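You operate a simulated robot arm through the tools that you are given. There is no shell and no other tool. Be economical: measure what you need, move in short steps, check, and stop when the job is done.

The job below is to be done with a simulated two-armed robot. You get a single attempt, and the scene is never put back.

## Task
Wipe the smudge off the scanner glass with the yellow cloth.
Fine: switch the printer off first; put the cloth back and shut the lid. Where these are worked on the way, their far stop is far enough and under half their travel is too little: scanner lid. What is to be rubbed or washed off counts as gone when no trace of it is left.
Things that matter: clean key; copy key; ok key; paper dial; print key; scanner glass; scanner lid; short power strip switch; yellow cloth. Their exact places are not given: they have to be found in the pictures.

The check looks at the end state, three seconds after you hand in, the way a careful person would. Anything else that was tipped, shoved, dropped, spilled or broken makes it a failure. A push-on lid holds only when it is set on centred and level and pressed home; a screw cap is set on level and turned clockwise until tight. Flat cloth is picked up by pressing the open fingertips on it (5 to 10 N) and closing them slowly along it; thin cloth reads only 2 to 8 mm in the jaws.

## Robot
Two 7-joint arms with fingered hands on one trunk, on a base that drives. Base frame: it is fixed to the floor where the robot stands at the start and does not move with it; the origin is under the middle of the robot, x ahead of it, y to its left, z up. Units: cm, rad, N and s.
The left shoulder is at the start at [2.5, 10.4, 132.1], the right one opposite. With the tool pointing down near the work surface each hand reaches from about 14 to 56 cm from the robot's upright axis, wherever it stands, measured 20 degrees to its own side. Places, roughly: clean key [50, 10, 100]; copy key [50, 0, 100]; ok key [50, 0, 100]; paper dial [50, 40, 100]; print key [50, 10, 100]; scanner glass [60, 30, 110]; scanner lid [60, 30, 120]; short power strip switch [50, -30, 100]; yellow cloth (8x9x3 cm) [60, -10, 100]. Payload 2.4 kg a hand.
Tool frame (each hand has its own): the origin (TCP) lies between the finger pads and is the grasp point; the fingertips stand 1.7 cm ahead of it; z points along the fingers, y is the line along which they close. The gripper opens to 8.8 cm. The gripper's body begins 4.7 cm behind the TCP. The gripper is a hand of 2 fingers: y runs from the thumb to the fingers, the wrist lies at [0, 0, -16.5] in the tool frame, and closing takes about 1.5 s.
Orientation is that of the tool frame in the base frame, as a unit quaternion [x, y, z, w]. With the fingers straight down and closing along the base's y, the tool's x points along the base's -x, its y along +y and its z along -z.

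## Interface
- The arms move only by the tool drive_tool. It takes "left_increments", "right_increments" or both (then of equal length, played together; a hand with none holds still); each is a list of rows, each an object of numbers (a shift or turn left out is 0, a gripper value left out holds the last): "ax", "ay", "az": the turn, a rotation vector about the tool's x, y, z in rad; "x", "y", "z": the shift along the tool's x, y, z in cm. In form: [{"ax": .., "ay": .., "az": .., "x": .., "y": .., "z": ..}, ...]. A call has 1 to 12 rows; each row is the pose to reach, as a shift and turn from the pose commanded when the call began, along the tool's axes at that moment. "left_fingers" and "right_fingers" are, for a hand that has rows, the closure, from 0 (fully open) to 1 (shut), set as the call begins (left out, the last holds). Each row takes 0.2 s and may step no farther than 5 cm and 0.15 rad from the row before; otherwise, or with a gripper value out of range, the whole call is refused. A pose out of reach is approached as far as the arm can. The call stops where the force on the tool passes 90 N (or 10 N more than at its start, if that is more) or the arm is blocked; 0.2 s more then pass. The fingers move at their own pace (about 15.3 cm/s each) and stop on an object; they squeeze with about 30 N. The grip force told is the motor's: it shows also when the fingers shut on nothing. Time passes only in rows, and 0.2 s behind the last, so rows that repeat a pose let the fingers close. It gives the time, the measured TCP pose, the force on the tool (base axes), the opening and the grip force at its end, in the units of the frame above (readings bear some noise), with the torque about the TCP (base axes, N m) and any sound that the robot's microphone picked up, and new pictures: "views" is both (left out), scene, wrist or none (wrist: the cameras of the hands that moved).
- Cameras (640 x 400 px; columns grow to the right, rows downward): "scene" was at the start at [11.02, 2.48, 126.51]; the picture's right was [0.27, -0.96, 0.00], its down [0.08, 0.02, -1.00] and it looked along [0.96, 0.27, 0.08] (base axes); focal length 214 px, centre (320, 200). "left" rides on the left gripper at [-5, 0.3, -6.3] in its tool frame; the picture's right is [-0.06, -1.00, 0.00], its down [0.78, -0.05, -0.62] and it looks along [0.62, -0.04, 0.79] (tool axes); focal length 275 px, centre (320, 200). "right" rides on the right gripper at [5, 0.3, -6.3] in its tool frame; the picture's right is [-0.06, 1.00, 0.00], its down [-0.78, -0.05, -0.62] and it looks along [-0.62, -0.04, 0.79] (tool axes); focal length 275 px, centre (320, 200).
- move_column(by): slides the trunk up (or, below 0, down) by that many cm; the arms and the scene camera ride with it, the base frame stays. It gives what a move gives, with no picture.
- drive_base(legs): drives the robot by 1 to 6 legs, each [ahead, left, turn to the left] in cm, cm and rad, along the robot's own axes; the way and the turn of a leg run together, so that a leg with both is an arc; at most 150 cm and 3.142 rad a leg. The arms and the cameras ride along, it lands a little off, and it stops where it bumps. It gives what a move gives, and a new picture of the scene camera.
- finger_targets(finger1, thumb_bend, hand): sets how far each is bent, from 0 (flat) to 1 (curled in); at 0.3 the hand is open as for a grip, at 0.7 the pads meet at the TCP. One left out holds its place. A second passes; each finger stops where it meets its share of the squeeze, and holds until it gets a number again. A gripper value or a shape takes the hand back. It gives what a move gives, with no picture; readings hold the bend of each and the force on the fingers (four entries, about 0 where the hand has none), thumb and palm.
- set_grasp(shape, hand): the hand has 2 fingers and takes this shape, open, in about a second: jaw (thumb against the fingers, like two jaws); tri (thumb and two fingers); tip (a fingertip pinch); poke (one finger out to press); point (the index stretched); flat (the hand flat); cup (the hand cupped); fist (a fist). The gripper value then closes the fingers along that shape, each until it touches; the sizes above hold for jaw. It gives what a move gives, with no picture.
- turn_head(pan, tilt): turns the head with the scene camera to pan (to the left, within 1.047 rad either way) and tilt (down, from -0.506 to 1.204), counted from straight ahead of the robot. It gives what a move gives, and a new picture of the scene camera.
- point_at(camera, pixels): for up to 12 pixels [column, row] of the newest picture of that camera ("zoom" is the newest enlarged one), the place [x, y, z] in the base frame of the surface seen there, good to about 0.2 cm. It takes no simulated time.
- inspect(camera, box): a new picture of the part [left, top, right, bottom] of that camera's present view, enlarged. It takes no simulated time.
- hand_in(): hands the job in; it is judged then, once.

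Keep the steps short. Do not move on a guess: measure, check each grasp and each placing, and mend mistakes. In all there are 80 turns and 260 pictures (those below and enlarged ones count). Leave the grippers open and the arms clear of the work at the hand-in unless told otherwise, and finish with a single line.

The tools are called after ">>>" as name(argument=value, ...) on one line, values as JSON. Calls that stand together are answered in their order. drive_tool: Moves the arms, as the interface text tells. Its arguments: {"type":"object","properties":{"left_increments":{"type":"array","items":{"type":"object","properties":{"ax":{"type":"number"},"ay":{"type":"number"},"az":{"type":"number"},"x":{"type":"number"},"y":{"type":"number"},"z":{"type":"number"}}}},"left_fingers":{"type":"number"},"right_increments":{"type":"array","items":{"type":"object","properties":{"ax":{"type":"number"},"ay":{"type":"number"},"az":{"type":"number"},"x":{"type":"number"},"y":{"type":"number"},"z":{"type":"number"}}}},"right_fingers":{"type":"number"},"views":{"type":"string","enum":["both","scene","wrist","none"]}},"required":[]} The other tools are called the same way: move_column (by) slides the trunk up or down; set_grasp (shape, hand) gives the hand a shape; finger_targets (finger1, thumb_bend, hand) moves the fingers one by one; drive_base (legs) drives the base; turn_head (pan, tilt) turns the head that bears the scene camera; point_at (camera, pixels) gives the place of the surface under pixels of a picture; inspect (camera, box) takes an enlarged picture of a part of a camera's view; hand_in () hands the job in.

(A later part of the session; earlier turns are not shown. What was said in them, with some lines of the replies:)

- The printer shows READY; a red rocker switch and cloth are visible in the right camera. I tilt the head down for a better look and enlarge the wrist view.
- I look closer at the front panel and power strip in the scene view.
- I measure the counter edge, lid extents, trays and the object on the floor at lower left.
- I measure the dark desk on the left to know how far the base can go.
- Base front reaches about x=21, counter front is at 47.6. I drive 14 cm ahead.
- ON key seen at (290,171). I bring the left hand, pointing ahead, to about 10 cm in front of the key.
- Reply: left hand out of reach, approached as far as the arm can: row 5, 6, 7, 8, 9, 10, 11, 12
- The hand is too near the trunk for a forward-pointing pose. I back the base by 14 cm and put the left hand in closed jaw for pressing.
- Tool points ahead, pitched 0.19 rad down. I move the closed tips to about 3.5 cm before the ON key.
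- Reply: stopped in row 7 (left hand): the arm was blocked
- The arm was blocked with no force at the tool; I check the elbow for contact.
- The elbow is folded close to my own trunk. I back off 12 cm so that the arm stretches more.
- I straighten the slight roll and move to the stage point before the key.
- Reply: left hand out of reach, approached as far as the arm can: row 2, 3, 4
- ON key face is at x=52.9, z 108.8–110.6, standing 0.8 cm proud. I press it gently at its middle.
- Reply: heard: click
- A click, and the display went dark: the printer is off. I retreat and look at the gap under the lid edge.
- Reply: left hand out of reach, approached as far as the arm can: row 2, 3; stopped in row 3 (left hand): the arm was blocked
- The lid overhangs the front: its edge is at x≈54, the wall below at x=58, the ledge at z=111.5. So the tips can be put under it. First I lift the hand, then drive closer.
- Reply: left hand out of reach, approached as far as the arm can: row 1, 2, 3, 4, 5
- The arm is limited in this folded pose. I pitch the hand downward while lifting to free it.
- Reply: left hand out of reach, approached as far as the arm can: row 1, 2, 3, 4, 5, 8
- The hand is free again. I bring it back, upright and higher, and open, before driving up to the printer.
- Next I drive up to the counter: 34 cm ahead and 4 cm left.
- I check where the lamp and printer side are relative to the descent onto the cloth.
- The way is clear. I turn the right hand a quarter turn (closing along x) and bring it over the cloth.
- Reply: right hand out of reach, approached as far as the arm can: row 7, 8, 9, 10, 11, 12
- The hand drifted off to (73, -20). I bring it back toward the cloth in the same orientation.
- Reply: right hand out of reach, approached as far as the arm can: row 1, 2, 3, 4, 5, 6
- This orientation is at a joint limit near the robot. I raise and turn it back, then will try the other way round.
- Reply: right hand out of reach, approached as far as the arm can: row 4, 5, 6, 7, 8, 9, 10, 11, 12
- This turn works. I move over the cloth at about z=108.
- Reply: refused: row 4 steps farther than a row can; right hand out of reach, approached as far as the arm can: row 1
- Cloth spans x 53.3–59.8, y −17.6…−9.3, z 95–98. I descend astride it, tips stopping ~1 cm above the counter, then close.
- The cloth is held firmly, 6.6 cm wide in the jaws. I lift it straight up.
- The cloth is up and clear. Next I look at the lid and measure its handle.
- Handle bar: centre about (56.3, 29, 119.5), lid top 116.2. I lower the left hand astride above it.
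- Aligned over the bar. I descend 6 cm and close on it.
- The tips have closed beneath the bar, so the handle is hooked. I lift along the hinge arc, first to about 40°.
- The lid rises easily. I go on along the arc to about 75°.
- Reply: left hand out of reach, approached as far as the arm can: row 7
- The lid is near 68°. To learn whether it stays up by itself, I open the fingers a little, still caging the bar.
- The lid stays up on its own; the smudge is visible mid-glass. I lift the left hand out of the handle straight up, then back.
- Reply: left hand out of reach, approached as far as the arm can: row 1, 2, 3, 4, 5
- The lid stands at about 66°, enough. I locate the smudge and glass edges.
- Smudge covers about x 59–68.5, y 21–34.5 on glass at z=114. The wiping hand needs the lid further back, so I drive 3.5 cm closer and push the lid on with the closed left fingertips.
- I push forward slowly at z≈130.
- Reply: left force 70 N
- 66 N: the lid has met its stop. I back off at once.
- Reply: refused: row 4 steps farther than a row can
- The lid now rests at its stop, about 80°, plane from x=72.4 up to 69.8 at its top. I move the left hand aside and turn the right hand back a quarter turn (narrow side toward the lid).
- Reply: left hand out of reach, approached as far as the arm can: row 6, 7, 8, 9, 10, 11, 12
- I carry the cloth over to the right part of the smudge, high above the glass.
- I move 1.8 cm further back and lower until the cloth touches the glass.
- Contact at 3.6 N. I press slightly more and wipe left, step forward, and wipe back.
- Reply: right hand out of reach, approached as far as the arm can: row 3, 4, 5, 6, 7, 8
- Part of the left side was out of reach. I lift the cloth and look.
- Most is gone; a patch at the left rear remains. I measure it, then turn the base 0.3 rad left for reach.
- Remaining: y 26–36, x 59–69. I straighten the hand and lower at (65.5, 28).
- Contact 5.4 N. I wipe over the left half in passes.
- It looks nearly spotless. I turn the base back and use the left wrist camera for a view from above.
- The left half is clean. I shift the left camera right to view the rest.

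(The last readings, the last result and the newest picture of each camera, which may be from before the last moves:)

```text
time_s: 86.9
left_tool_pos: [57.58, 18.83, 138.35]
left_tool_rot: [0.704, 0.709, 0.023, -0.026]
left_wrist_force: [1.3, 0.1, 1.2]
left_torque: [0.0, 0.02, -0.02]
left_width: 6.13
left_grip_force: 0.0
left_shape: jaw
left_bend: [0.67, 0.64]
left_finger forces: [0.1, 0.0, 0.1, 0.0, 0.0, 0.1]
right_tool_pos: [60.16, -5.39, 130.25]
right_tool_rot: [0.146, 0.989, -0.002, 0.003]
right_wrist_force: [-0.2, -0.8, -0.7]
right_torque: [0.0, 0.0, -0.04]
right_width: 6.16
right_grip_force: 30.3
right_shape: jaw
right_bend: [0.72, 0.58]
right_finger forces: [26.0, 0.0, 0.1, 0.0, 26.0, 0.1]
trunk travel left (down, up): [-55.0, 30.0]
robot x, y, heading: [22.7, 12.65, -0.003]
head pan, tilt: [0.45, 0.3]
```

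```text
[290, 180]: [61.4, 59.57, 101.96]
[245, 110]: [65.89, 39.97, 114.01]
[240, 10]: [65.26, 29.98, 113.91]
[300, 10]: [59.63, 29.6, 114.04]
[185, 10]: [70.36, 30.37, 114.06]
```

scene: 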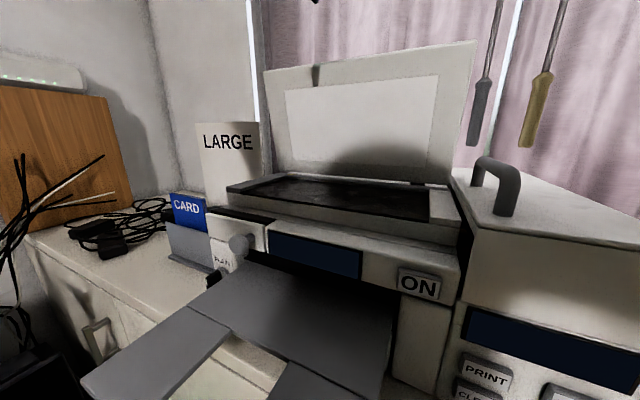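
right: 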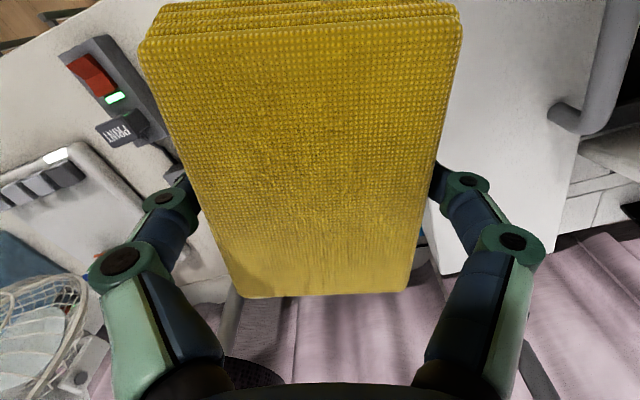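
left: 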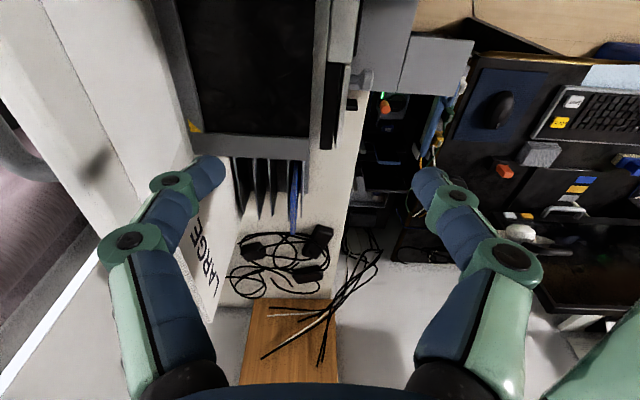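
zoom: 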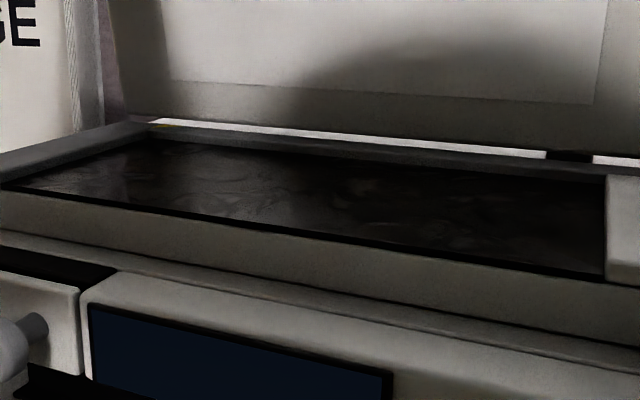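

Faint mottling might be a residue, so I do one more pass over the right and middle parts to be sure. Left hand leaves, right comes over.

>>> drive_tool(left_increments=[{"x": 4}, {"x": 8}, {"x": 12}, {"x": 16}, {"x": 20}, {"x": 24, "y": -3}, {"x": 26, "y": -6}, {"x": 26, "y": -7}, {"x": 26, "y": -7}, {"x": 26, "y": -7}, {"x": 26, "y": -7}, {"x": 26, "y": -7}], right_increments=[{"y": 0}, {"az": -0.05, "y": 2.5}, {"az": -0.1, "y": 5.5}, {"az": -0.15, "y": 8.5}, {"az": -0.2, "y": 11.5}, {"az": -0.25, "y": 14.5}, {"az": -0.295, "y": 17.5, "x": 0.5}, {"az": -0.295, "y": 20.5, "x": 1}, {"az": -0.295, "y": 23, "x": 1.5}, {"az": -0.295, "y": 25.5, "x": 1.96}, {"az": -0.295, "y": 25.5, "x": 1.96, "z": 4}, {"az": -0.295, "y": 25.5, "x": 1.96, "z": 8}], views="scene")

```text
time_s: 89.5
left_tool_pos: [50.35, 44.87, 140.2]
left_tool_rot: [0.704, 0.71, 0.022, -0.024]
left_wrist_force: [-0.4, 0.3, -0.3]
left_torque: [-0.02, -0.02, 0.01]
left_width: 6.12
left_grip_force: 0.2
left_shape: jaw
left_bend: [0.67, 0.64]
left_finger forces: [0.1, 0.1, 0.0, 0.0, 0.0, 0.1]
right_tool_pos: [65.4, 19.64, 122.13]
right_tool_rot: [-0.001, 1.0, -0.002, 0.002]
right_wrist_force: [-0.1, 0.5, -0.4]
right_torque: [-0.01, 0.01, 0.02]
right_width: 6.14
right_grip_force: 30.3
right_shape: jaw
right_bend: [0.72, 0.58]
right_finger forces: [26.0, 0.0, 0.0, 0.0, 25.8, 0.0]
trunk travel left (down, up): [-55.0, 30.0]
robot x, y, heading: [22.68, 13.07, -0.001]
head pan, tilt: [0.45, 0.3]
```

scene: 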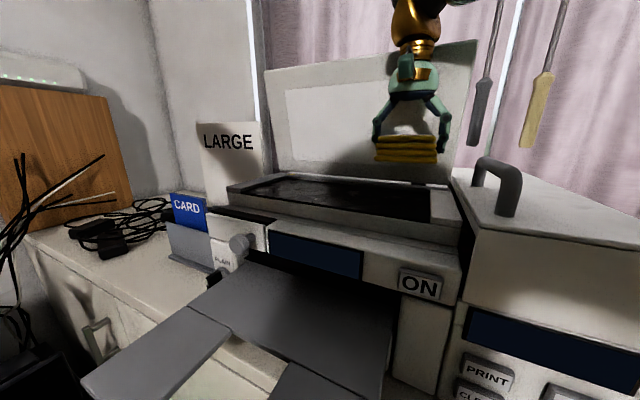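

>>> drive_tool(right_increments=[{"y": 1.4, "z": 3}, {"y": 1.4, "z": 5.3}, {"y": 1.4, "z": 5.8}, {"y": 1.4, "z": 6.0}, {"y": 3.5, "z": 6.0}, {"y": 6, "z": 6.0}, {"y": 8.5, "z": 6.0}, {"y": 8.5, "x": 1.9, "z": 6.0}, {"y": 6, "x": 1.9, "z": 6.0}, {"y": 3.5, "x": 1.9, "z": 6.0}, {"y": 1.4, "x": 1.9, "z": 6.0}, {"y": 1.4, "x": 3.8, "z": 6.0}], views="none")

>>> drive_tool(right_increments=[{"y": 2.3, "z": 0.1}, {"y": 4.6, "z": 0.1}, {"y": 7, "z": 0.1}, {"y": 7, "z": -4}, {"y": 5, "z": -8}, {"y": 1, "z": -12}, {"y": -3, "z": -14}, {"y": -7, "z": -14}, {"y": -11.5, "z": -14}, {"y": -16, "z": -14}, {"y": -20.5, "z": -14}, {"y": -25, "z": -14}], views="scene")

>>> inspect(camera="scene", box=[240, 170, 440, 225])

```text
time_s: 92.1
left_tool_pos: [50.38, 44.92, 140.02]
left_tool_rot: [0.705, 0.709, 0.022, -0.024]
left_wrist_force: [-0.1, -0.3, 0.0]
left_torque: [-0.01, -0.05, 0.03]
left_width: 6.15
left_grip_force: 0.0
left_shape: jaw
left_bend: [0.67, 0.64]
left_finger forces: [0.0, 0.1, 0.0, 0.0, 0.1, 0.0]
right_tool_pos: [61.59, 20.82, 116.14]
right_tool_rot: [0.0, 1.0, -0.003, 0.004]
right_wrist_force: [3.8, -0.5, 9.1]
right_torque: [0.03, -0.05, -0.01]
right_width: 5.98
right_grip_force: 29.9
right_shape: jaw
right_bend: [0.74, 0.6]
right_finger forces: [25.1, 0.1, 0.0, 0.1, 26.1, 0.0]
trunk travel left (down, up): [-55.0, 30.0]
robot x, y, heading: [23.11, 12.76, 0.002]
head pan, tilt: [0.45, 0.3]
```

```text
refused: row 6 steps farther than a row can; nothing moved
```

```text
3.20 times, centred on (340, 198) of scene
```

zoom: 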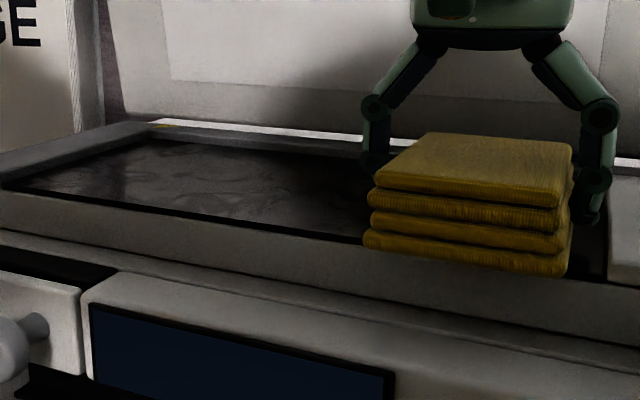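

>>> drive_tool(right_increments=[{"y": 2.3}, {"y": 4.6}, {"y": 7}, {"y": 7, "z": -4}, {"y": 5, "z": -8}, {"y": 2, "z": -11.5}, {"y": -2, "z": -14}, {"y": -6.5, "z": -14}, {"y": -11, "z": -14}, {"y": -15.5, "z": -14}, {"y": -20, "z": -14}, {"y": -24.5, "z": -14}], views="scene")

>>> inspect(camera="scene", box=[240, 170, 440, 225])

```text
time_s: 94.7
left_tool_pos: [50.55, 44.77, 140.1]
left_tool_rot: [0.704, 0.709, 0.022, -0.026]
left_wrist_force: [-0.3, 0.1, 0.4]
left_torque: [0.0, 0.03, 0.01]
left_width: 6.14
left_grip_force: 0.1
left_shape: jaw
left_bend: [0.67, 0.64]
left_finger forces: [0.1, 0.1, 0.1, 0.1, 0.1, 0.1]
right_tool_pos: [61.67, -3.54, 130.22]
right_tool_rot: [-0.001, 1.0, -0.002, 0.003]
right_wrist_force: [-0.1, 0.8, -0.8]
right_torque: [0.0, 0.0, -0.03]
right_width: 5.92
right_grip_force: 29.4
right_shape: jaw
right_bend: [0.75, 0.6]
right_finger forces: [24.9, 0.0, 0.0, 0.1, 24.9, 0.1]
trunk travel left (down, up): [-55.0, 30.0]
robot x, y, heading: [22.81, 12.67, -0.006]
head pan, tilt: [0.45, 0.3]
```

scene: 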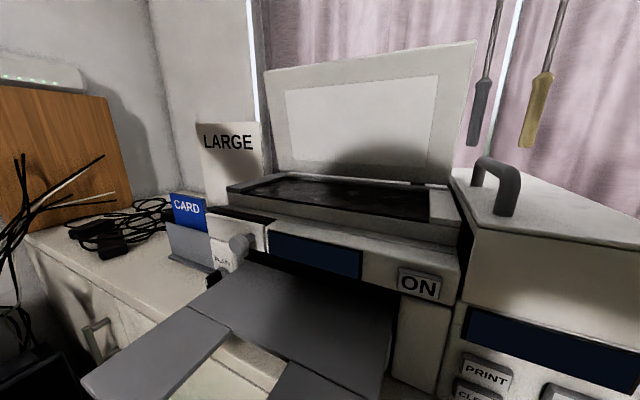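

```text
3.20 times, centred on (340, 198) of scene
```

zoom: 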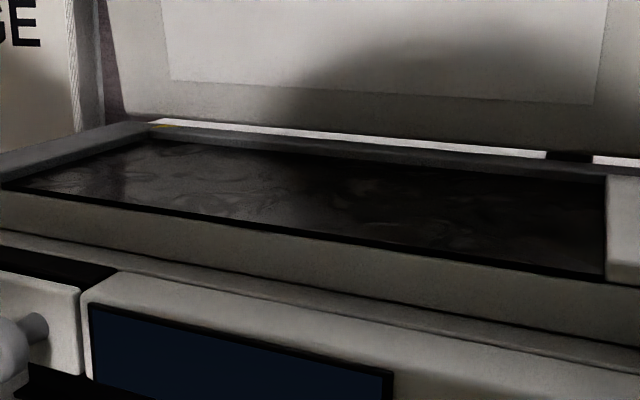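

Only the glass's own mottling remains, same everywhere. Next I put the cloth back: drive right 9 cm, then turn the hand.

>>> drive_base(legs=[[0, -9, 0]])

>>> drive_tool(right_increments=[{"az": -0.13, "x": 0.4}, {"az": -0.26, "x": 0.8}, {"az": -0.39, "x": 1.2}, {"az": -0.52, "x": 1.6}, {"az": -0.65, "x": 2}, {"az": -0.78, "x": 2.4}, {"az": -0.91, "x": 2.8}, {"az": -1.04, "x": 3.2}, {"az": -1.17, "x": 3.6}, {"az": -1.3, "x": 4}, {"az": -1.43, "x": 4.4}, {"az": -1.565, "x": 4.8}], views="none")

>>> turn_head(pan=-0.4, tilt=0.8)

```text
time_s: 95.8
left_tool_pos: [50.45, 35.65, 140.21]
left_tool_rot: [0.705, 0.709, 0.023, -0.025]
left_wrist_force: [0.2, -0.3, 1.9]
left_torque: [0.0, -0.01, 0.03]
left_width: 6.15
left_grip_force: 0.1
left_shape: jaw
left_bend: [0.67, 0.64]
left_finger forces: [0.0, 0.0, 0.1, 0.0, 0.0, 0.0]
right_tool_pos: [61.78, -12.67, 130.34]
right_tool_rot: [0.0, 1.0, -0.003, 0.003]
right_wrist_force: [0.1, -0.3, -0.1]
right_torque: [0.0, 0.03, 0.02]
right_width: 5.9
right_grip_force: 29.9
right_shape: jaw
right_bend: [0.75, 0.6]
right_finger forces: [24.9, 0.1, 0.0, 0.1, 24.9, 0.1]
trunk travel left (down, up): [-55.0, 30.0]
robot x, y, heading: [22.57, 4.0, -0.002]
head pan, tilt: [0.45, 0.3]
```

scene: 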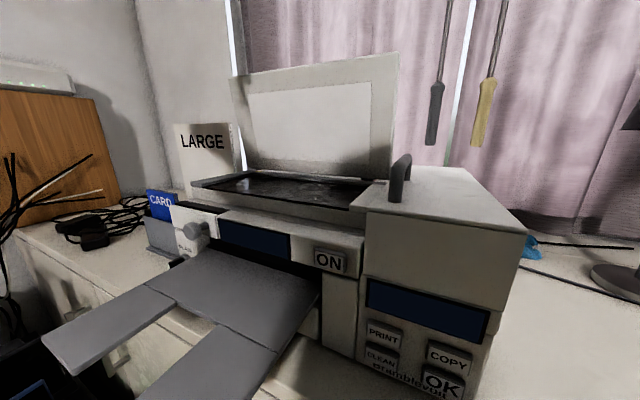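

```text
time_s: 98.4
left_tool_pos: [50.38, 35.84, 140.28]
left_tool_rot: [0.704, 0.709, 0.022, -0.025]
left_wrist_force: [0.0, 0.1, 0.6]
left_torque: [0.0, -0.05, 0.01]
left_width: 6.16
left_grip_force: 0.1
left_shape: jaw
left_bend: [0.67, 0.64]
left_finger forces: [0.0, 0.0, 0.1, 0.0, 0.0, 0.0]
right_tool_pos: [56.77, -12.39, 130.37]
right_tool_rot: [-0.706, 0.708, -0.003, 0.0]
right_wrist_force: [0.1, 0.1, -1.2]
right_torque: [-0.01, 0.04, 0.04]
right_width: 5.87
right_grip_force: 30.1
right_shape: jaw
right_bend: [0.75, 0.6]
right_finger forces: [24.9, 0.0, 0.0, 0.1, 24.9, 0.0]
trunk travel left (down, up): [-55.0, 30.0]
robot x, y, heading: [22.77, 3.87, 0.003]
head pan, tilt: [0.45, 0.3]
```

```text
time_s: 99.5
left_tool_pos: [50.45, 35.86, 140.21]
left_tool_rot: [0.705, 0.709, 0.023, -0.025]
left_wrist_force: [0.5, 0.1, -0.3]
left_torque: [0.02, -0.01, 0.0]
left_width: 6.12
left_grip_force: 0.0
left_shape: jaw
left_bend: [0.67, 0.64]
left_finger forces: [0.1, 0.0, 0.0, 0.1, 0.1, 0.0]
right_tool_pos: [56.84, -12.39, 130.26]
right_tool_rot: [-0.706, 0.708, -0.004, 0.0]
right_wrist_force: [0.5, 0.2, -0.5]
right_torque: [0.0, -0.03, 0.01]
right_width: 5.93
right_grip_force: 29.9
right_shape: jaw
right_bend: [0.75, 0.6]
right_finger forces: [24.9, 0.0, 0.0, 0.0, 24.9, 0.0]
trunk travel left (down, up): [-55.0, 30.0]
robot x, y, heading: [22.51, 4.09, -0.0]
head pan, tilt: [-0.4, 0.799]
```

scene: 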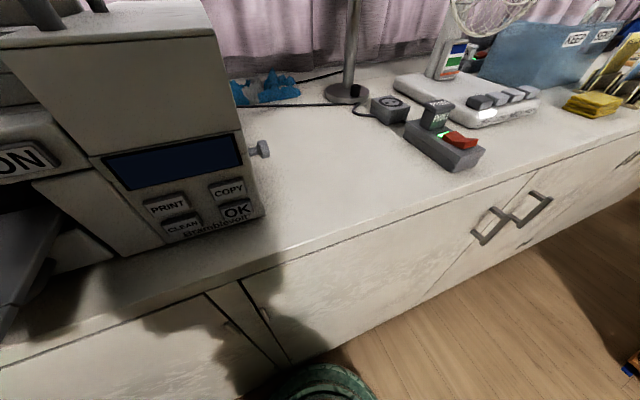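

Before putting the cloth down, I check the glass once more from this viewpoint.

>>> turn_head(pan=0.45, tilt=0.3)

>>> inspect(camera="scene", box=[190, 160, 370, 220])

```text
time_s: 100.7
left_tool_pos: [50.52, 35.89, 140.25]
left_tool_rot: [0.705, 0.709, 0.022, -0.025]
left_wrist_force: [-0.2, -0.4, 0.7]
left_torque: [0.01, 0.01, -0.01]
left_width: 6.15
left_grip_force: 0.0
left_shape: jaw
left_bend: [0.67, 0.64]
left_finger forces: [0.1, 0.0, 0.0, 0.1, 0.1, 0.1]
right_tool_pos: [56.99, -12.32, 130.32]
right_tool_rot: [-0.705, 0.709, -0.004, 0.0]
right_wrist_force: [0.1, 0.1, -0.7]
right_torque: [-0.03, -0.06, 0.01]
right_width: 5.91
right_grip_force: 29.8
right_shape: jaw
right_bend: [0.75, 0.6]
right_finger forces: [24.8, 0.0, 0.0, 0.1, 24.9, 0.0]
trunk travel left (down, up): [-55.0, 30.0]
robot x, y, heading: [22.97, 3.87, 0.002]
head pan, tilt: [0.45, 0.3]
```

scene: 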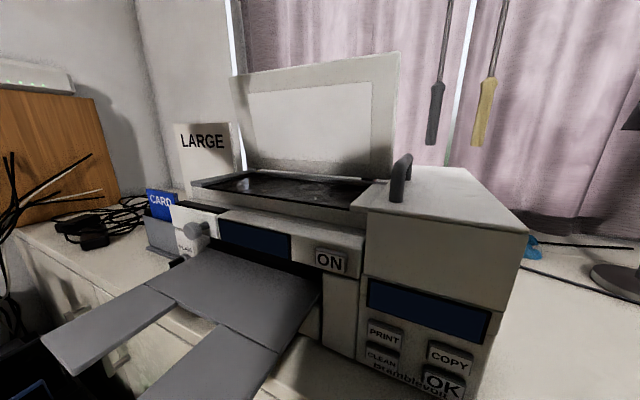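

```text
3.56 times, centred on (280, 190) of scene
```

zoom: 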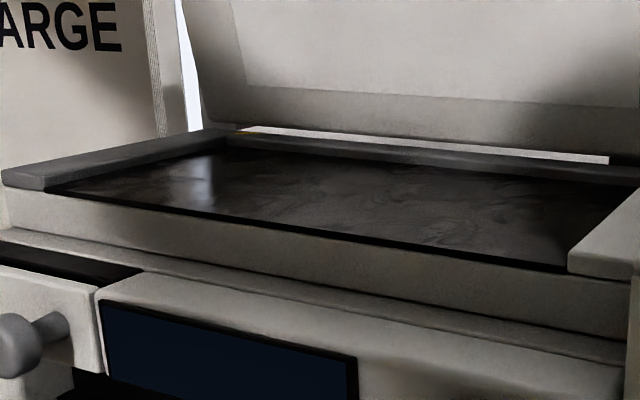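

I check from overhead with the left camera too.

>>> drive_tool(left_increments=[{"x": -4, "y": 2}, {"x": -8, "y": 4}, {"x": -12, "y": 6}, {"x": -16, "y": 7}, {"x": -19, "y": 7}], views="wrist")

>>> inspect(camera="left", box=[160, 0, 340, 110])

>>> point_at(camera="left", pixels=[[240, 10], [240, 60], [240, 110], [280, 60], [300, 10]])

```text
time_s: 101.9
left_tool_pos: [57.62, 16.88, 138.95]
left_tool_rot: [0.705, 0.709, 0.022, -0.025]
left_wrist_force: [-0.9, 0.6, 0.1]
left_torque: [0.0, -0.01, -0.05]
left_width: 6.14
left_grip_force: 0.0
left_shape: jaw
left_bend: [0.67, 0.64]
left_finger forces: [0.1, 0.0, 0.0, 0.0, 0.0, 0.0]
right_tool_pos: [56.91, -12.51, 130.3]
right_tool_rot: [-0.705, 0.709, -0.004, 0.0]
right_wrist_force: [-0.1, -0.4, -1.0]
right_torque: [0.01, -0.01, 0.0]
right_width: 5.9
right_grip_force: 29.8
right_shape: jaw
right_bend: [0.75, 0.6]
right_finger forces: [24.9, 0.0, 0.0, 0.0, 24.9, 0.0]
trunk travel left (down, up): [-55.0, 30.0]
robot x, y, heading: [22.6, 4.32, -0.002]
head pan, tilt: [0.45, 0.3]
```

left: 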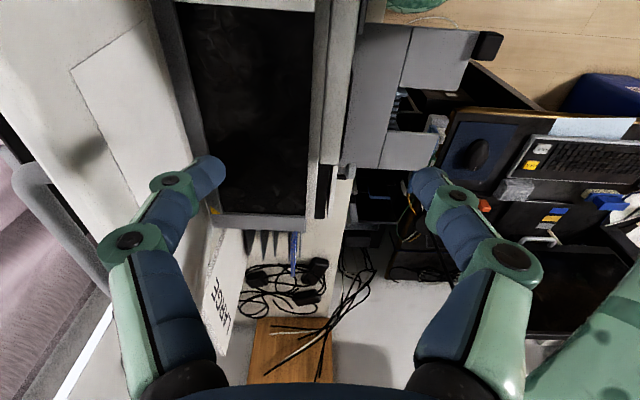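

```text
3.56 times, centred on (250, 55) of left
```

zoom: 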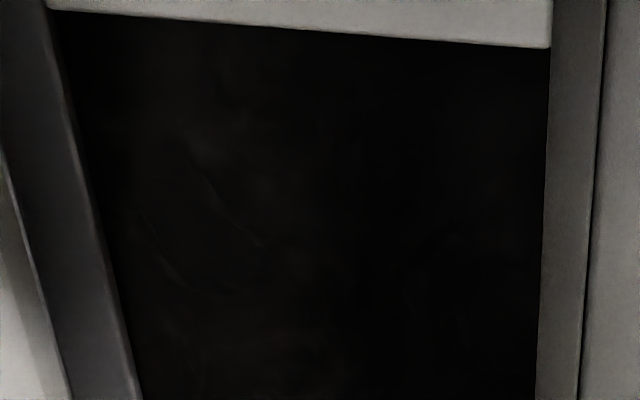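

```text
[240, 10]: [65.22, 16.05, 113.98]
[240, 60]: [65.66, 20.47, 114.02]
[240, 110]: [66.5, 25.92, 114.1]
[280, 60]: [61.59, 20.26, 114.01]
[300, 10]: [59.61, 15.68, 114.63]
```

The glass is clean. I set the cloth back at its old place (56.5, −13.4).

>>> drive_tool(right_increments=[{"x": 0.9, "y": 0.4, "z": 4}, {"x": 0.9, "y": 0.4, "z": 8}, {"x": 0.9, "y": 0.4, "z": 12}, {"x": 0.9, "y": 0.4, "z": 16}, {"x": 0.9, "y": 0.4, "z": 20}, {"x": 0.9, "y": 0.4, "z": 24}, {"x": 0.9, "y": 0.4, "z": 28}, {"x": 0.9, "y": 0.4, "z": 31}, {"x": 0.9, "y": 0.4, "z": 32}, {"x": 0.9, "y": 0.4, "z": 32.5}, {"x": 0.9, "y": 0.4, "z": 32.8}], views="wrist")

```text
time_s: 104.3
left_tool_pos: [57.61, 17.05, 139.0]
left_tool_rot: [0.706, 0.708, 0.022, -0.025]
left_wrist_force: [-0.5, -0.4, 0.8]
left_torque: [0.01, -0.01, -0.01]
left_width: 6.13
left_grip_force: 0.1
left_shape: jaw
left_bend: [0.67, 0.64]
left_finger forces: [0.0, 0.0, 0.1, 0.0, 0.0, 0.0]
right_tool_pos: [56.65, -13.49, 97.39]
right_tool_rot: [-0.705, 0.709, -0.003, 0.0]
right_wrist_force: [-0.4, 0.1, -0.8]
right_torque: [0.02, 0.03, 0.01]
right_width: 5.92
right_grip_force: 30.3
right_shape: jaw
right_bend: [0.75, 0.6]
right_finger forces: [24.7, 0.0, 0.0, 0.1, 24.8, 0.0]
trunk travel left (down, up): [-55.0, 30.0]
robot x, y, heading: [22.8, 3.85, -0.0]
head pan, tilt: [0.45, 0.3]
```

right: 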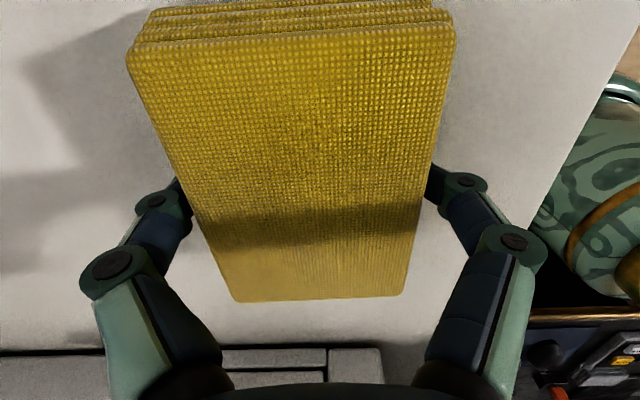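

No contact yet; I lower a few millimetres until it rests, then open.

>>> drive_tool(right_increments=[{"z": 0.15}, {"z": 0.3}, {"z": 0.3}], views="none")

```text
time_s: 105.1
left_tool_pos: [57.57, 17.04, 139.04]
left_tool_rot: [0.705, 0.708, 0.022, -0.024]
left_wrist_force: [-0.5, -0.2, -0.5]
left_torque: [0.0, -0.02, 0.0]
left_width: 6.14
left_grip_force: 0.0
left_shape: jaw
left_bend: [0.67, 0.64]
left_finger forces: [0.0, 0.0, 0.0, 0.0, 0.0, 0.0]
right_tool_pos: [56.71, -13.5, 97.2]
right_tool_rot: [-0.705, 0.709, -0.005, 0.0]
right_wrist_force: [0.5, 0.1, 2.6]
right_torque: [-0.02, 0.09, 0.0]
right_width: 5.89
right_grip_force: 30.0
right_shape: jaw
right_bend: [0.75, 0.6]
right_finger forces: [24.4, 0.1, 0.0, 0.0, 24.8, 0.0]
trunk travel left (down, up): [-55.0, 30.0]
robot x, y, heading: [22.74, 4.19, 0.006]
head pan, tilt: [0.45, 0.3]
```

It rests (2.6 N). I open and lift straight up.

>>> drive_tool(right_increments=[{}, {}, {}, {}, {}, {}, {"z": -2}, {"z": -6}, {"z": -10}, {"z": -15}, {"z": -20}, {"z": -25}], right_fingers=0, views="wrist")

>>> turn_head(pan=-0.1, tilt=0.6)

```text
time_s: 107.7
left_tool_pos: [57.71, 17.06, 139.13]
left_tool_rot: [0.705, 0.708, 0.021, -0.026]
left_wrist_force: [0.3, -0.2, -0.3]
left_torque: [0.01, -0.01, 0.01]
left_width: 6.12
left_grip_force: 0.0
left_shape: jaw
left_bend: [0.67, 0.64]
left_finger forces: [0.0, 0.0, 0.0, 0.1, 0.1, 0.0]
right_tool_pos: [56.8, -13.27, 122.07]
right_tool_rot: [-0.706, 0.709, -0.004, 0.0]
right_wrist_force: [0.7, 0.3, -0.1]
right_torque: [-0.05, -0.01, -0.01]
right_width: 8.78
right_grip_force: 0.1
right_shape: jaw
right_bend: [0.3, 0.3]
right_finger forces: [0.1, 0.0, 0.0, 0.0, 0.0, 0.1]
trunk travel left (down, up): [-55.0, 30.0]
robot x, y, heading: [23.0, 3.75, -0.001]
head pan, tilt: [0.45, 0.3]
```

right: 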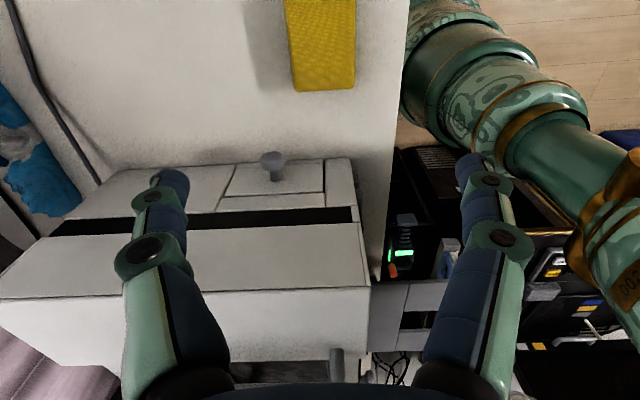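

```text
time_s: 108.7
left_tool_pos: [57.65, 16.95, 139.04]
left_tool_rot: [0.705, 0.708, 0.022, -0.024]
left_wrist_force: [-0.4, -0.4, 0.8]
left_torque: [-0.02, -0.01, -0.01]
left_width: 6.12
left_grip_force: 0.0
left_shape: jaw
left_bend: [0.67, 0.64]
left_finger forces: [0.1, 0.0, 0.1, 0.1, 0.0, 0.0]
right_tool_pos: [56.84, -13.36, 121.91]
right_tool_rot: [-0.705, 0.709, -0.004, 0.0]
right_wrist_force: [0.1, 0.1, 0.2]
right_torque: [0.01, -0.01, -0.01]
right_width: 8.8
right_grip_force: 0.0
right_shape: jaw
right_bend: [0.3, 0.3]
right_finger forces: [0.0, 0.1, 0.0, 0.1, 0.1, 0.0]
trunk travel left (down, up): [-55.0, 30.0]
robot x, y, heading: [22.71, 3.94, 0.001]
head pan, tilt: [-0.099, 0.6]
```

scene: 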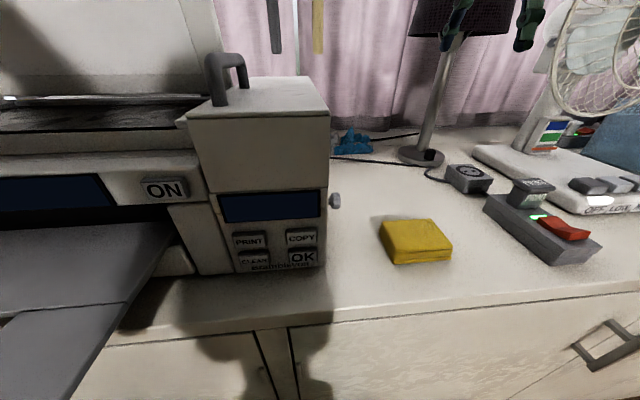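

The cloth lies flat at its old place. Now the lid: with the left jaw wide open I straddle its top edge at y≈17, beside the handle.

>>> drive_tool(left_increments=[{"y": 4}, {"y": 8}, {"y": 11}, {"y": 13.2}, {"y": 13.2, "z": 2.5}, {"y": 13.2, "z": 5}, {"y": 13.2, "z": 7}], left_fingers=0, views="wrist")

>>> turn_head(pan=0.45, tilt=0.3)

```text
time_s: 110.3
left_tool_pos: [70.74, 17.61, 131.96]
left_tool_rot: [0.705, 0.708, 0.023, -0.025]
left_wrist_force: [0.0, 0.0, 0.8]
left_torque: [0.03, 0.0, -0.02]
left_width: 8.79
left_grip_force: 0.1
left_shape: jaw
left_bend: [0.3, 0.3]
left_finger forces: [0.1, 0.0, 0.0, 0.1, 0.1, 0.0]
right_tool_pos: [56.86, -13.32, 122.02]
right_tool_rot: [-0.705, 0.709, -0.005, 0.0]
right_wrist_force: [0.0, 0.4, -0.4]
right_torque: [-0.01, 0.01, 0.01]
right_width: 8.79
right_grip_force: 0.1
right_shape: jaw
right_bend: [0.3, 0.3]
right_finger forces: [0.0, 0.0, 0.0, 0.1, 0.0, 0.0]
trunk travel left (down, up): [-55.0, 30.0]
robot x, y, heading: [22.92, 3.73, 0.003]
head pan, tilt: [-0.099, 0.6]
```

left: 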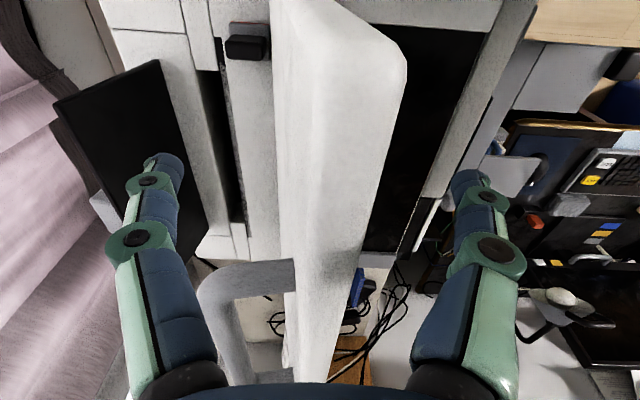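

```text
time_s: 111.2
left_tool_pos: [70.75, 17.38, 132.08]
left_tool_rot: [0.705, 0.709, 0.022, -0.024]
left_wrist_force: [1.4, 0.1, 0.0]
left_torque: [0.02, 0.0, 0.01]
left_width: 8.77
left_grip_force: 0.1
left_shape: jaw
left_bend: [0.3, 0.3]
left_finger forces: [0.0, 0.0, 0.1, 0.0, 0.1, 0.1]
right_tool_pos: [56.76, -13.33, 122.12]
right_tool_rot: [-0.705, 0.709, -0.004, 0.0]
right_wrist_force: [0.1, -0.3, 0.7]
right_torque: [0.03, 0.0, 0.01]
right_width: 8.8
right_grip_force: 0.1
right_shape: jaw
right_bend: [0.3, 0.3]
right_finger forces: [0.0, 0.0, 0.0, 0.1, 0.0, 0.1]
trunk travel left (down, up): [-55.0, 30.0]
robot x, y, heading: [22.6, 4.15, -0.002]
head pan, tilt: [0.45, 0.3]
```

scene: 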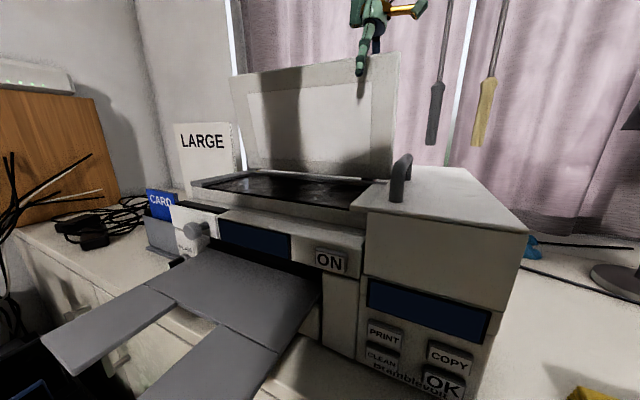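

The jaw straddles the lid edge. I pull forward with the rear finger along the arc to about 30°.

>>> drive_tool(left_increments=[{"y": -2.7, "z": 1.2}, {"y": -4.2, "z": 2}, {"y": -5.4, "z": 2.5}, {"y": -6.5, "z": 2.9}, {"y": -7.6, "z": 3.2}, {"y": -8.7, "z": 3.7}, {"y": -9.7, "z": 4.2}, {"y": -10.7, "z": 4.9}, {"y": -11.5, "z": 5.6}, {"y": -12.3, "z": 6.4}, {"y": -13, "z": 7.3}])

```text
time_s: 113.6
left_tool_pos: [57.61, 17.96, 124.68]
left_tool_rot: [0.705, 0.708, 0.023, -0.024]
left_wrist_force: [-0.1, -0.4, 0.5]
left_torque: [0.0, -0.01, 0.03]
left_width: 8.81
left_grip_force: 0.0
left_shape: jaw
left_bend: [0.28, 0.3]
left_finger forces: [0.3, 0.0, 0.0, 0.1, 0.1, 0.0]
right_tool_pos: [56.73, -13.35, 121.95]
right_tool_rot: [-0.705, 0.709, -0.004, 0.0]
right_wrist_force: [0.8, 0.1, 0.5]
right_torque: [-0.01, 0.02, -0.01]
right_width: 8.76
right_grip_force: 0.1
right_shape: jaw
right_bend: [0.3, 0.3]
right_finger forces: [0.1, 0.1, 0.0, 0.0, 0.0, 0.0]
trunk travel left (down, up): [-55.0, 30.0]
robot x, y, heading: [23.1, 3.69, -0.004]
head pan, tilt: [0.45, 0.3]
```

scene: 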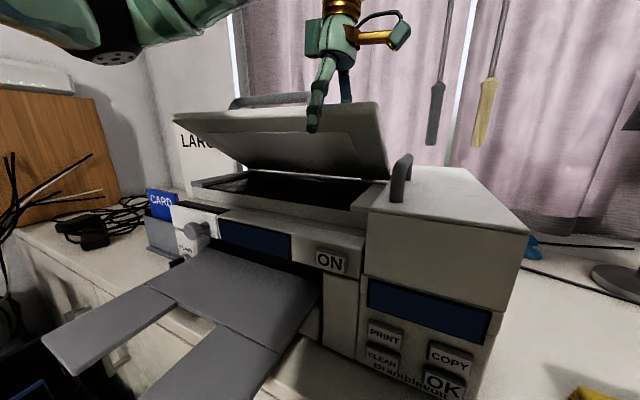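
left: 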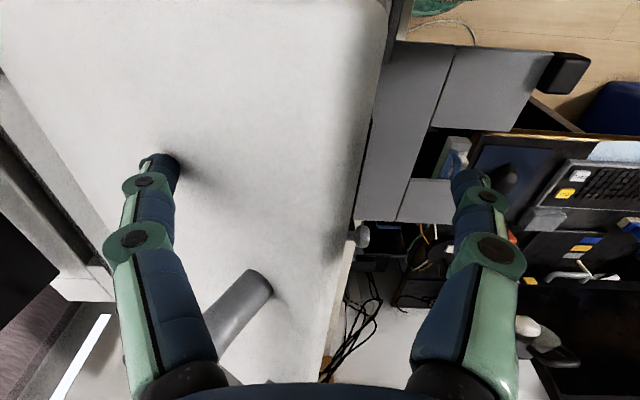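

The lid is at about 30°. I lift off, close the fingers and then press the lid down from above.

>>> drive_tool(left_increments=[{"z": -3}, {"z": -6}, {"z": -8}], views="none")

>>> drive_tool(left_increments=[{"y": 0.5}, {}, {}, {}, {}, {"z": 2}, {"z": 4}, {"z": 6}, {"z": 8}, {"z": 10}, {"z": 12}], left_fingers=1)

```text
time_s: 114.4
left_tool_pos: [57.79, 17.34, 132.52]
left_tool_rot: [0.705, 0.708, 0.022, -0.025]
left_wrist_force: [-0.2, 0.4, 0.0]
left_torque: [0.02, 0.02, -0.02]
left_width: 8.79
left_grip_force: 0.0
left_shape: jaw
left_bend: [0.3, 0.3]
left_finger forces: [0.0, 0.1, 0.0, 0.0, 0.0, 0.1]
right_tool_pos: [56.77, -13.3, 122.04]
right_tool_rot: [-0.705, 0.709, -0.005, 0.0]
right_wrist_force: [0.1, 0.9, 0.2]
right_torque: [-0.01, -0.02, 0.03]
right_width: 8.79
right_grip_force: 0.1
right_shape: jaw
right_bend: [0.3, 0.3]
right_finger forces: [0.0, 0.0, 0.1, 0.0, 0.0, 0.0]
trunk travel left (down, up): [-55.0, 30.0]
robot x, y, heading: [22.83, 3.74, -0.003]
head pan, tilt: [0.45, 0.3]
```

```text
time_s: 116.8
left_tool_pos: [57.73, 18.13, 120.67]
left_tool_rot: [0.704, 0.709, 0.023, -0.024]
left_wrist_force: [1.0, -0.2, -0.6]
left_torque: [0.01, 0.03, 0.0]
left_width: 0.0
left_grip_force: 29.9
left_shape: jaw
left_bend: [0.6, 0.69]
left_finger forces: [0.1, 0.0, 0.0, 0.1, 0.1, 0.1]
right_tool_pos: [56.7, -13.25, 122.07]
right_tool_rot: [-0.705, 0.709, -0.003, -0.001]
right_wrist_force: [0.8, -0.1, -1.0]
right_torque: [-0.01, -0.01, 0.01]
right_width: 8.77
right_grip_force: 0.1
right_shape: jaw
right_bend: [0.3, 0.3]
right_finger forces: [0.0, 0.1, 0.0, 0.0, 0.0, 0.1]
trunk travel left (down, up): [-55.0, 30.0]
robot x, y, heading: [22.56, 3.9, 0.002]
head pan, tilt: [0.45, 0.3]
```

scene: 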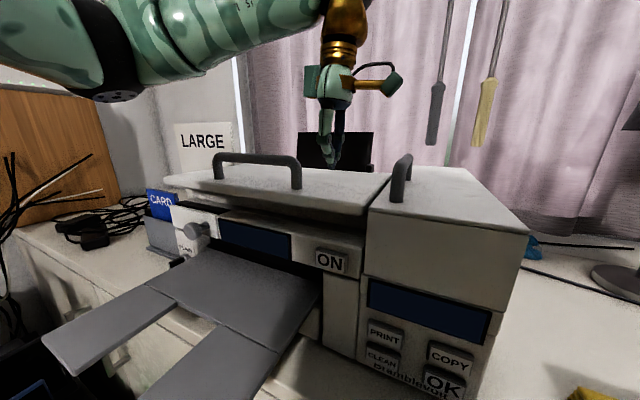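
left: 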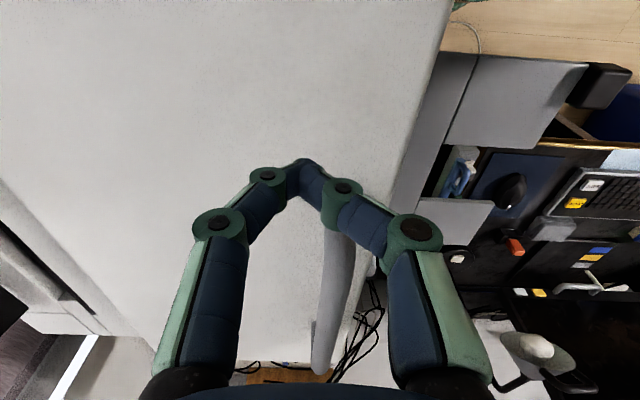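

The lid follows. I press the last bit down gently.

>>> drive_tool(left_increments=[{"z": 1}, {"z": 2}, {"z": 2.5}, {"z": 2.8}, {"z": 3.0}, {"z": 3.2}], views="none")

>>> inspect(camera="scene", box=[150, 130, 400, 260])

```text
time_s: 118.2
left_tool_pos: [57.6, 18.32, 117.64]
left_tool_rot: [0.704, 0.709, 0.025, -0.022]
left_wrist_force: [-1.7, -0.5, 39.0]
left_torque: [-0.1, -0.18, -0.02]
left_width: 0.21
left_grip_force: 29.7
left_shape: jaw
left_bend: [0.74, 0.75]
left_finger forces: [0.1, 0.0, 0.0, 0.0, 0.0, 0.0]
right_tool_pos: [56.5, -13.34, 122.13]
right_tool_rot: [-0.705, 0.709, -0.005, 0.001]
right_wrist_force: [0.0, 0.3, -0.1]
right_torque: [-0.04, -0.01, 0.0]
right_width: 8.77
right_grip_force: 0.1
right_shape: jaw
right_bend: [0.3, 0.3]
right_finger forces: [0.0, 0.0, 0.0, 0.0, 0.1, 0.0]
trunk travel left (down, up): [-55.0, 30.0]
robot x, y, heading: [22.75, 4.0, 0.001]
head pan, tilt: [0.45, 0.3]
```

```text
2.56 times, centred on (275, 195) of scene
```

zoom: 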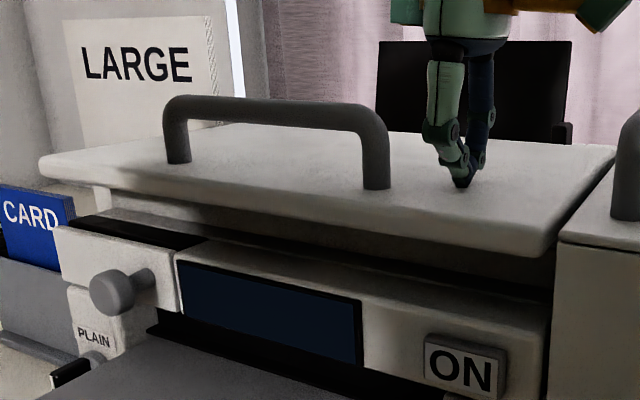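

The lid is shut (39 N at the stop). I lift off, open the hand, and withdraw the arms.

>>> drive_tool(left_increments=[{"z": -3}, {"z": -7}, {"z": -11}, {"z": -15}, {"z": -19}, {"z": -22}, {"z": -22}], left_fingers=0, right_increments=[{"z": -2}, {"z": -5}, {"z": -9}, {"z": -13}, {"z": -17}, {"z": -19}, {"z": -19}], views="none")

>>> drive_base(legs=[[-22, 0, 0]])

>>> turn_head(pan=0.0, tilt=0.5)

>>> inspect(camera="scene", box=[40, 70, 340, 250])

>>> point_at(camera="scene", pixels=[[100, 112], [245, 115], [165, 92], [125, 97], [378, 196], [362, 192], [395, 192]])

```text
time_s: 119.8
left_tool_pos: [57.9, 16.89, 139.42]
left_tool_rot: [0.705, 0.709, 0.022, -0.025]
left_wrist_force: [0.2, 0.1, -0.5]
left_torque: [0.03, 0.0, 0.0]
left_width: 8.79
left_grip_force: 0.0
left_shape: jaw
left_bend: [0.3, 0.3]
left_finger forces: [0.1, 0.0, 0.1, 0.0, 0.0, 0.0]
right_tool_pos: [56.45, -13.45, 141.24]
right_tool_rot: [-0.705, 0.709, -0.004, -0.001]
right_wrist_force: [-0.2, -0.1, 0.3]
right_torque: [0.02, -0.02, 0.03]
right_width: 8.8
right_grip_force: 0.0
right_shape: jaw
right_bend: [0.3, 0.3]
right_finger forces: [0.0, 0.0, 0.1, 0.1, 0.0, 0.0]
trunk travel left (down, up): [-55.0, 30.0]
robot x, y, heading: [23.31, 3.86, -0.001]
head pan, tilt: [0.45, 0.3]
```

```text
time_s: 121.5
left_tool_pos: [35.98, 16.88, 139.47]
left_tool_rot: [0.705, 0.708, 0.022, -0.024]
left_wrist_force: [-0.3, 0.0, -0.5]
left_torque: [0.01, 0.03, -0.02]
left_width: 8.82
left_grip_force: 0.1
left_shape: jaw
left_bend: [0.3, 0.3]
left_finger forces: [0.1, 0.0, 0.0, 0.0, 0.1, 0.0]
right_tool_pos: [34.44, -13.55, 141.13]
right_tool_rot: [-0.704, 0.71, -0.004, 0.001]
right_wrist_force: [-0.8, -0.3, 0.0]
right_torque: [0.0, -0.01, -0.02]
right_width: 8.79
right_grip_force: 0.0
right_shape: jaw
right_bend: [0.3, 0.3]
right_finger forces: [0.1, 0.0, 0.0, 0.0, 0.0, 0.0]
trunk travel left (down, up): [-55.0, 30.0]
robot x, y, heading: [1.31, 4.06, -0.0]
head pan, tilt: [0.45, 0.3]
```

scene: 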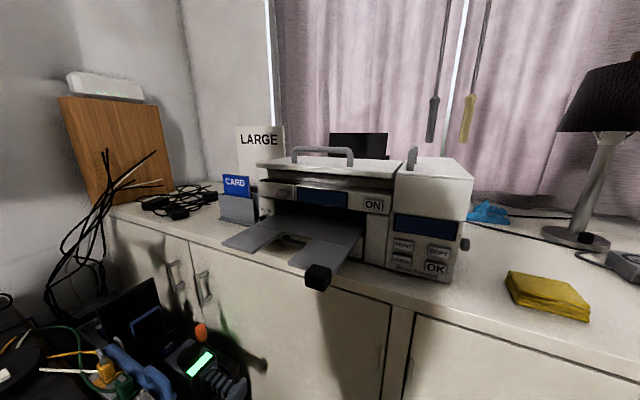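

```text
time_s: 122.4
left_tool_pos: [36.05, 16.9, 139.48]
left_tool_rot: [0.705, 0.708, 0.022, -0.024]
left_wrist_force: [0.5, 0.3, -0.3]
left_torque: [0.0, 0.0, 0.01]
left_width: 8.8
left_grip_force: 0.0
left_shape: jaw
left_bend: [0.3, 0.3]
left_finger forces: [0.0, 0.0, 0.0, 0.0, 0.0, 0.0]
right_tool_pos: [34.58, -13.51, 141.09]
right_tool_rot: [-0.704, 0.711, -0.003, 0.0]
right_wrist_force: [0.2, 0.1, 0.4]
right_torque: [0.0, 0.0, 0.02]
right_width: 8.77
right_grip_force: 0.0
right_shape: jaw
right_bend: [0.3, 0.3]
right_finger forces: [0.0, 0.1, 0.0, 0.1, 0.0, 0.0]
trunk travel left (down, up): [-55.0, 30.0]
robot x, y, heading: [0.89, 4.19, -0.007]
head pan, tilt: [0.0, 0.499]
```

scene: 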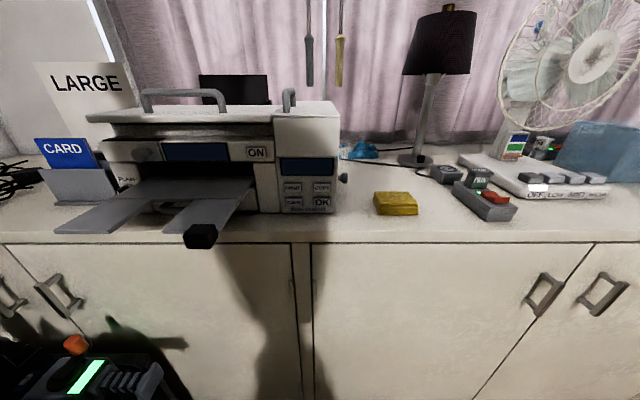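

```text
2.13 times, centred on (190, 160) of scene
```

zoom: 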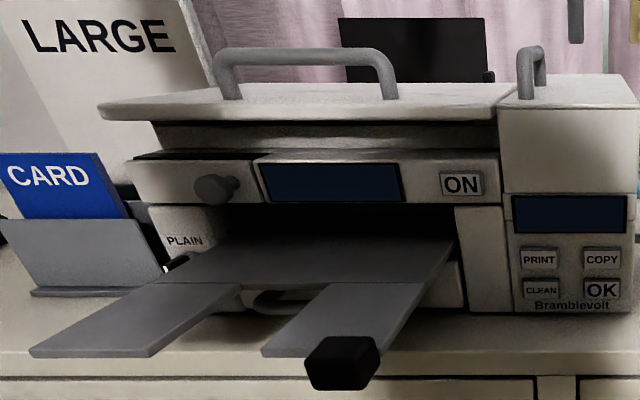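

```text
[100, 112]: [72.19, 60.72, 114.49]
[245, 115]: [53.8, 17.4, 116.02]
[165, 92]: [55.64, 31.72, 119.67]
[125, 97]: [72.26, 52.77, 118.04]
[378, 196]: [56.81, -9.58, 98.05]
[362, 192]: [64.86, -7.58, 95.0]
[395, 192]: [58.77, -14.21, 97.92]
```

The printer is off, the lid is at its starting height, the cloth is back in its place and the arms are clear with the grippers open. I hand in.

>>> hand_in()

```text
The job is handed in.
```

I switched the printer off, wiped the scanner glass until I could see no smudge, put the yellow cloth back and shut the lid; the job is handed in.
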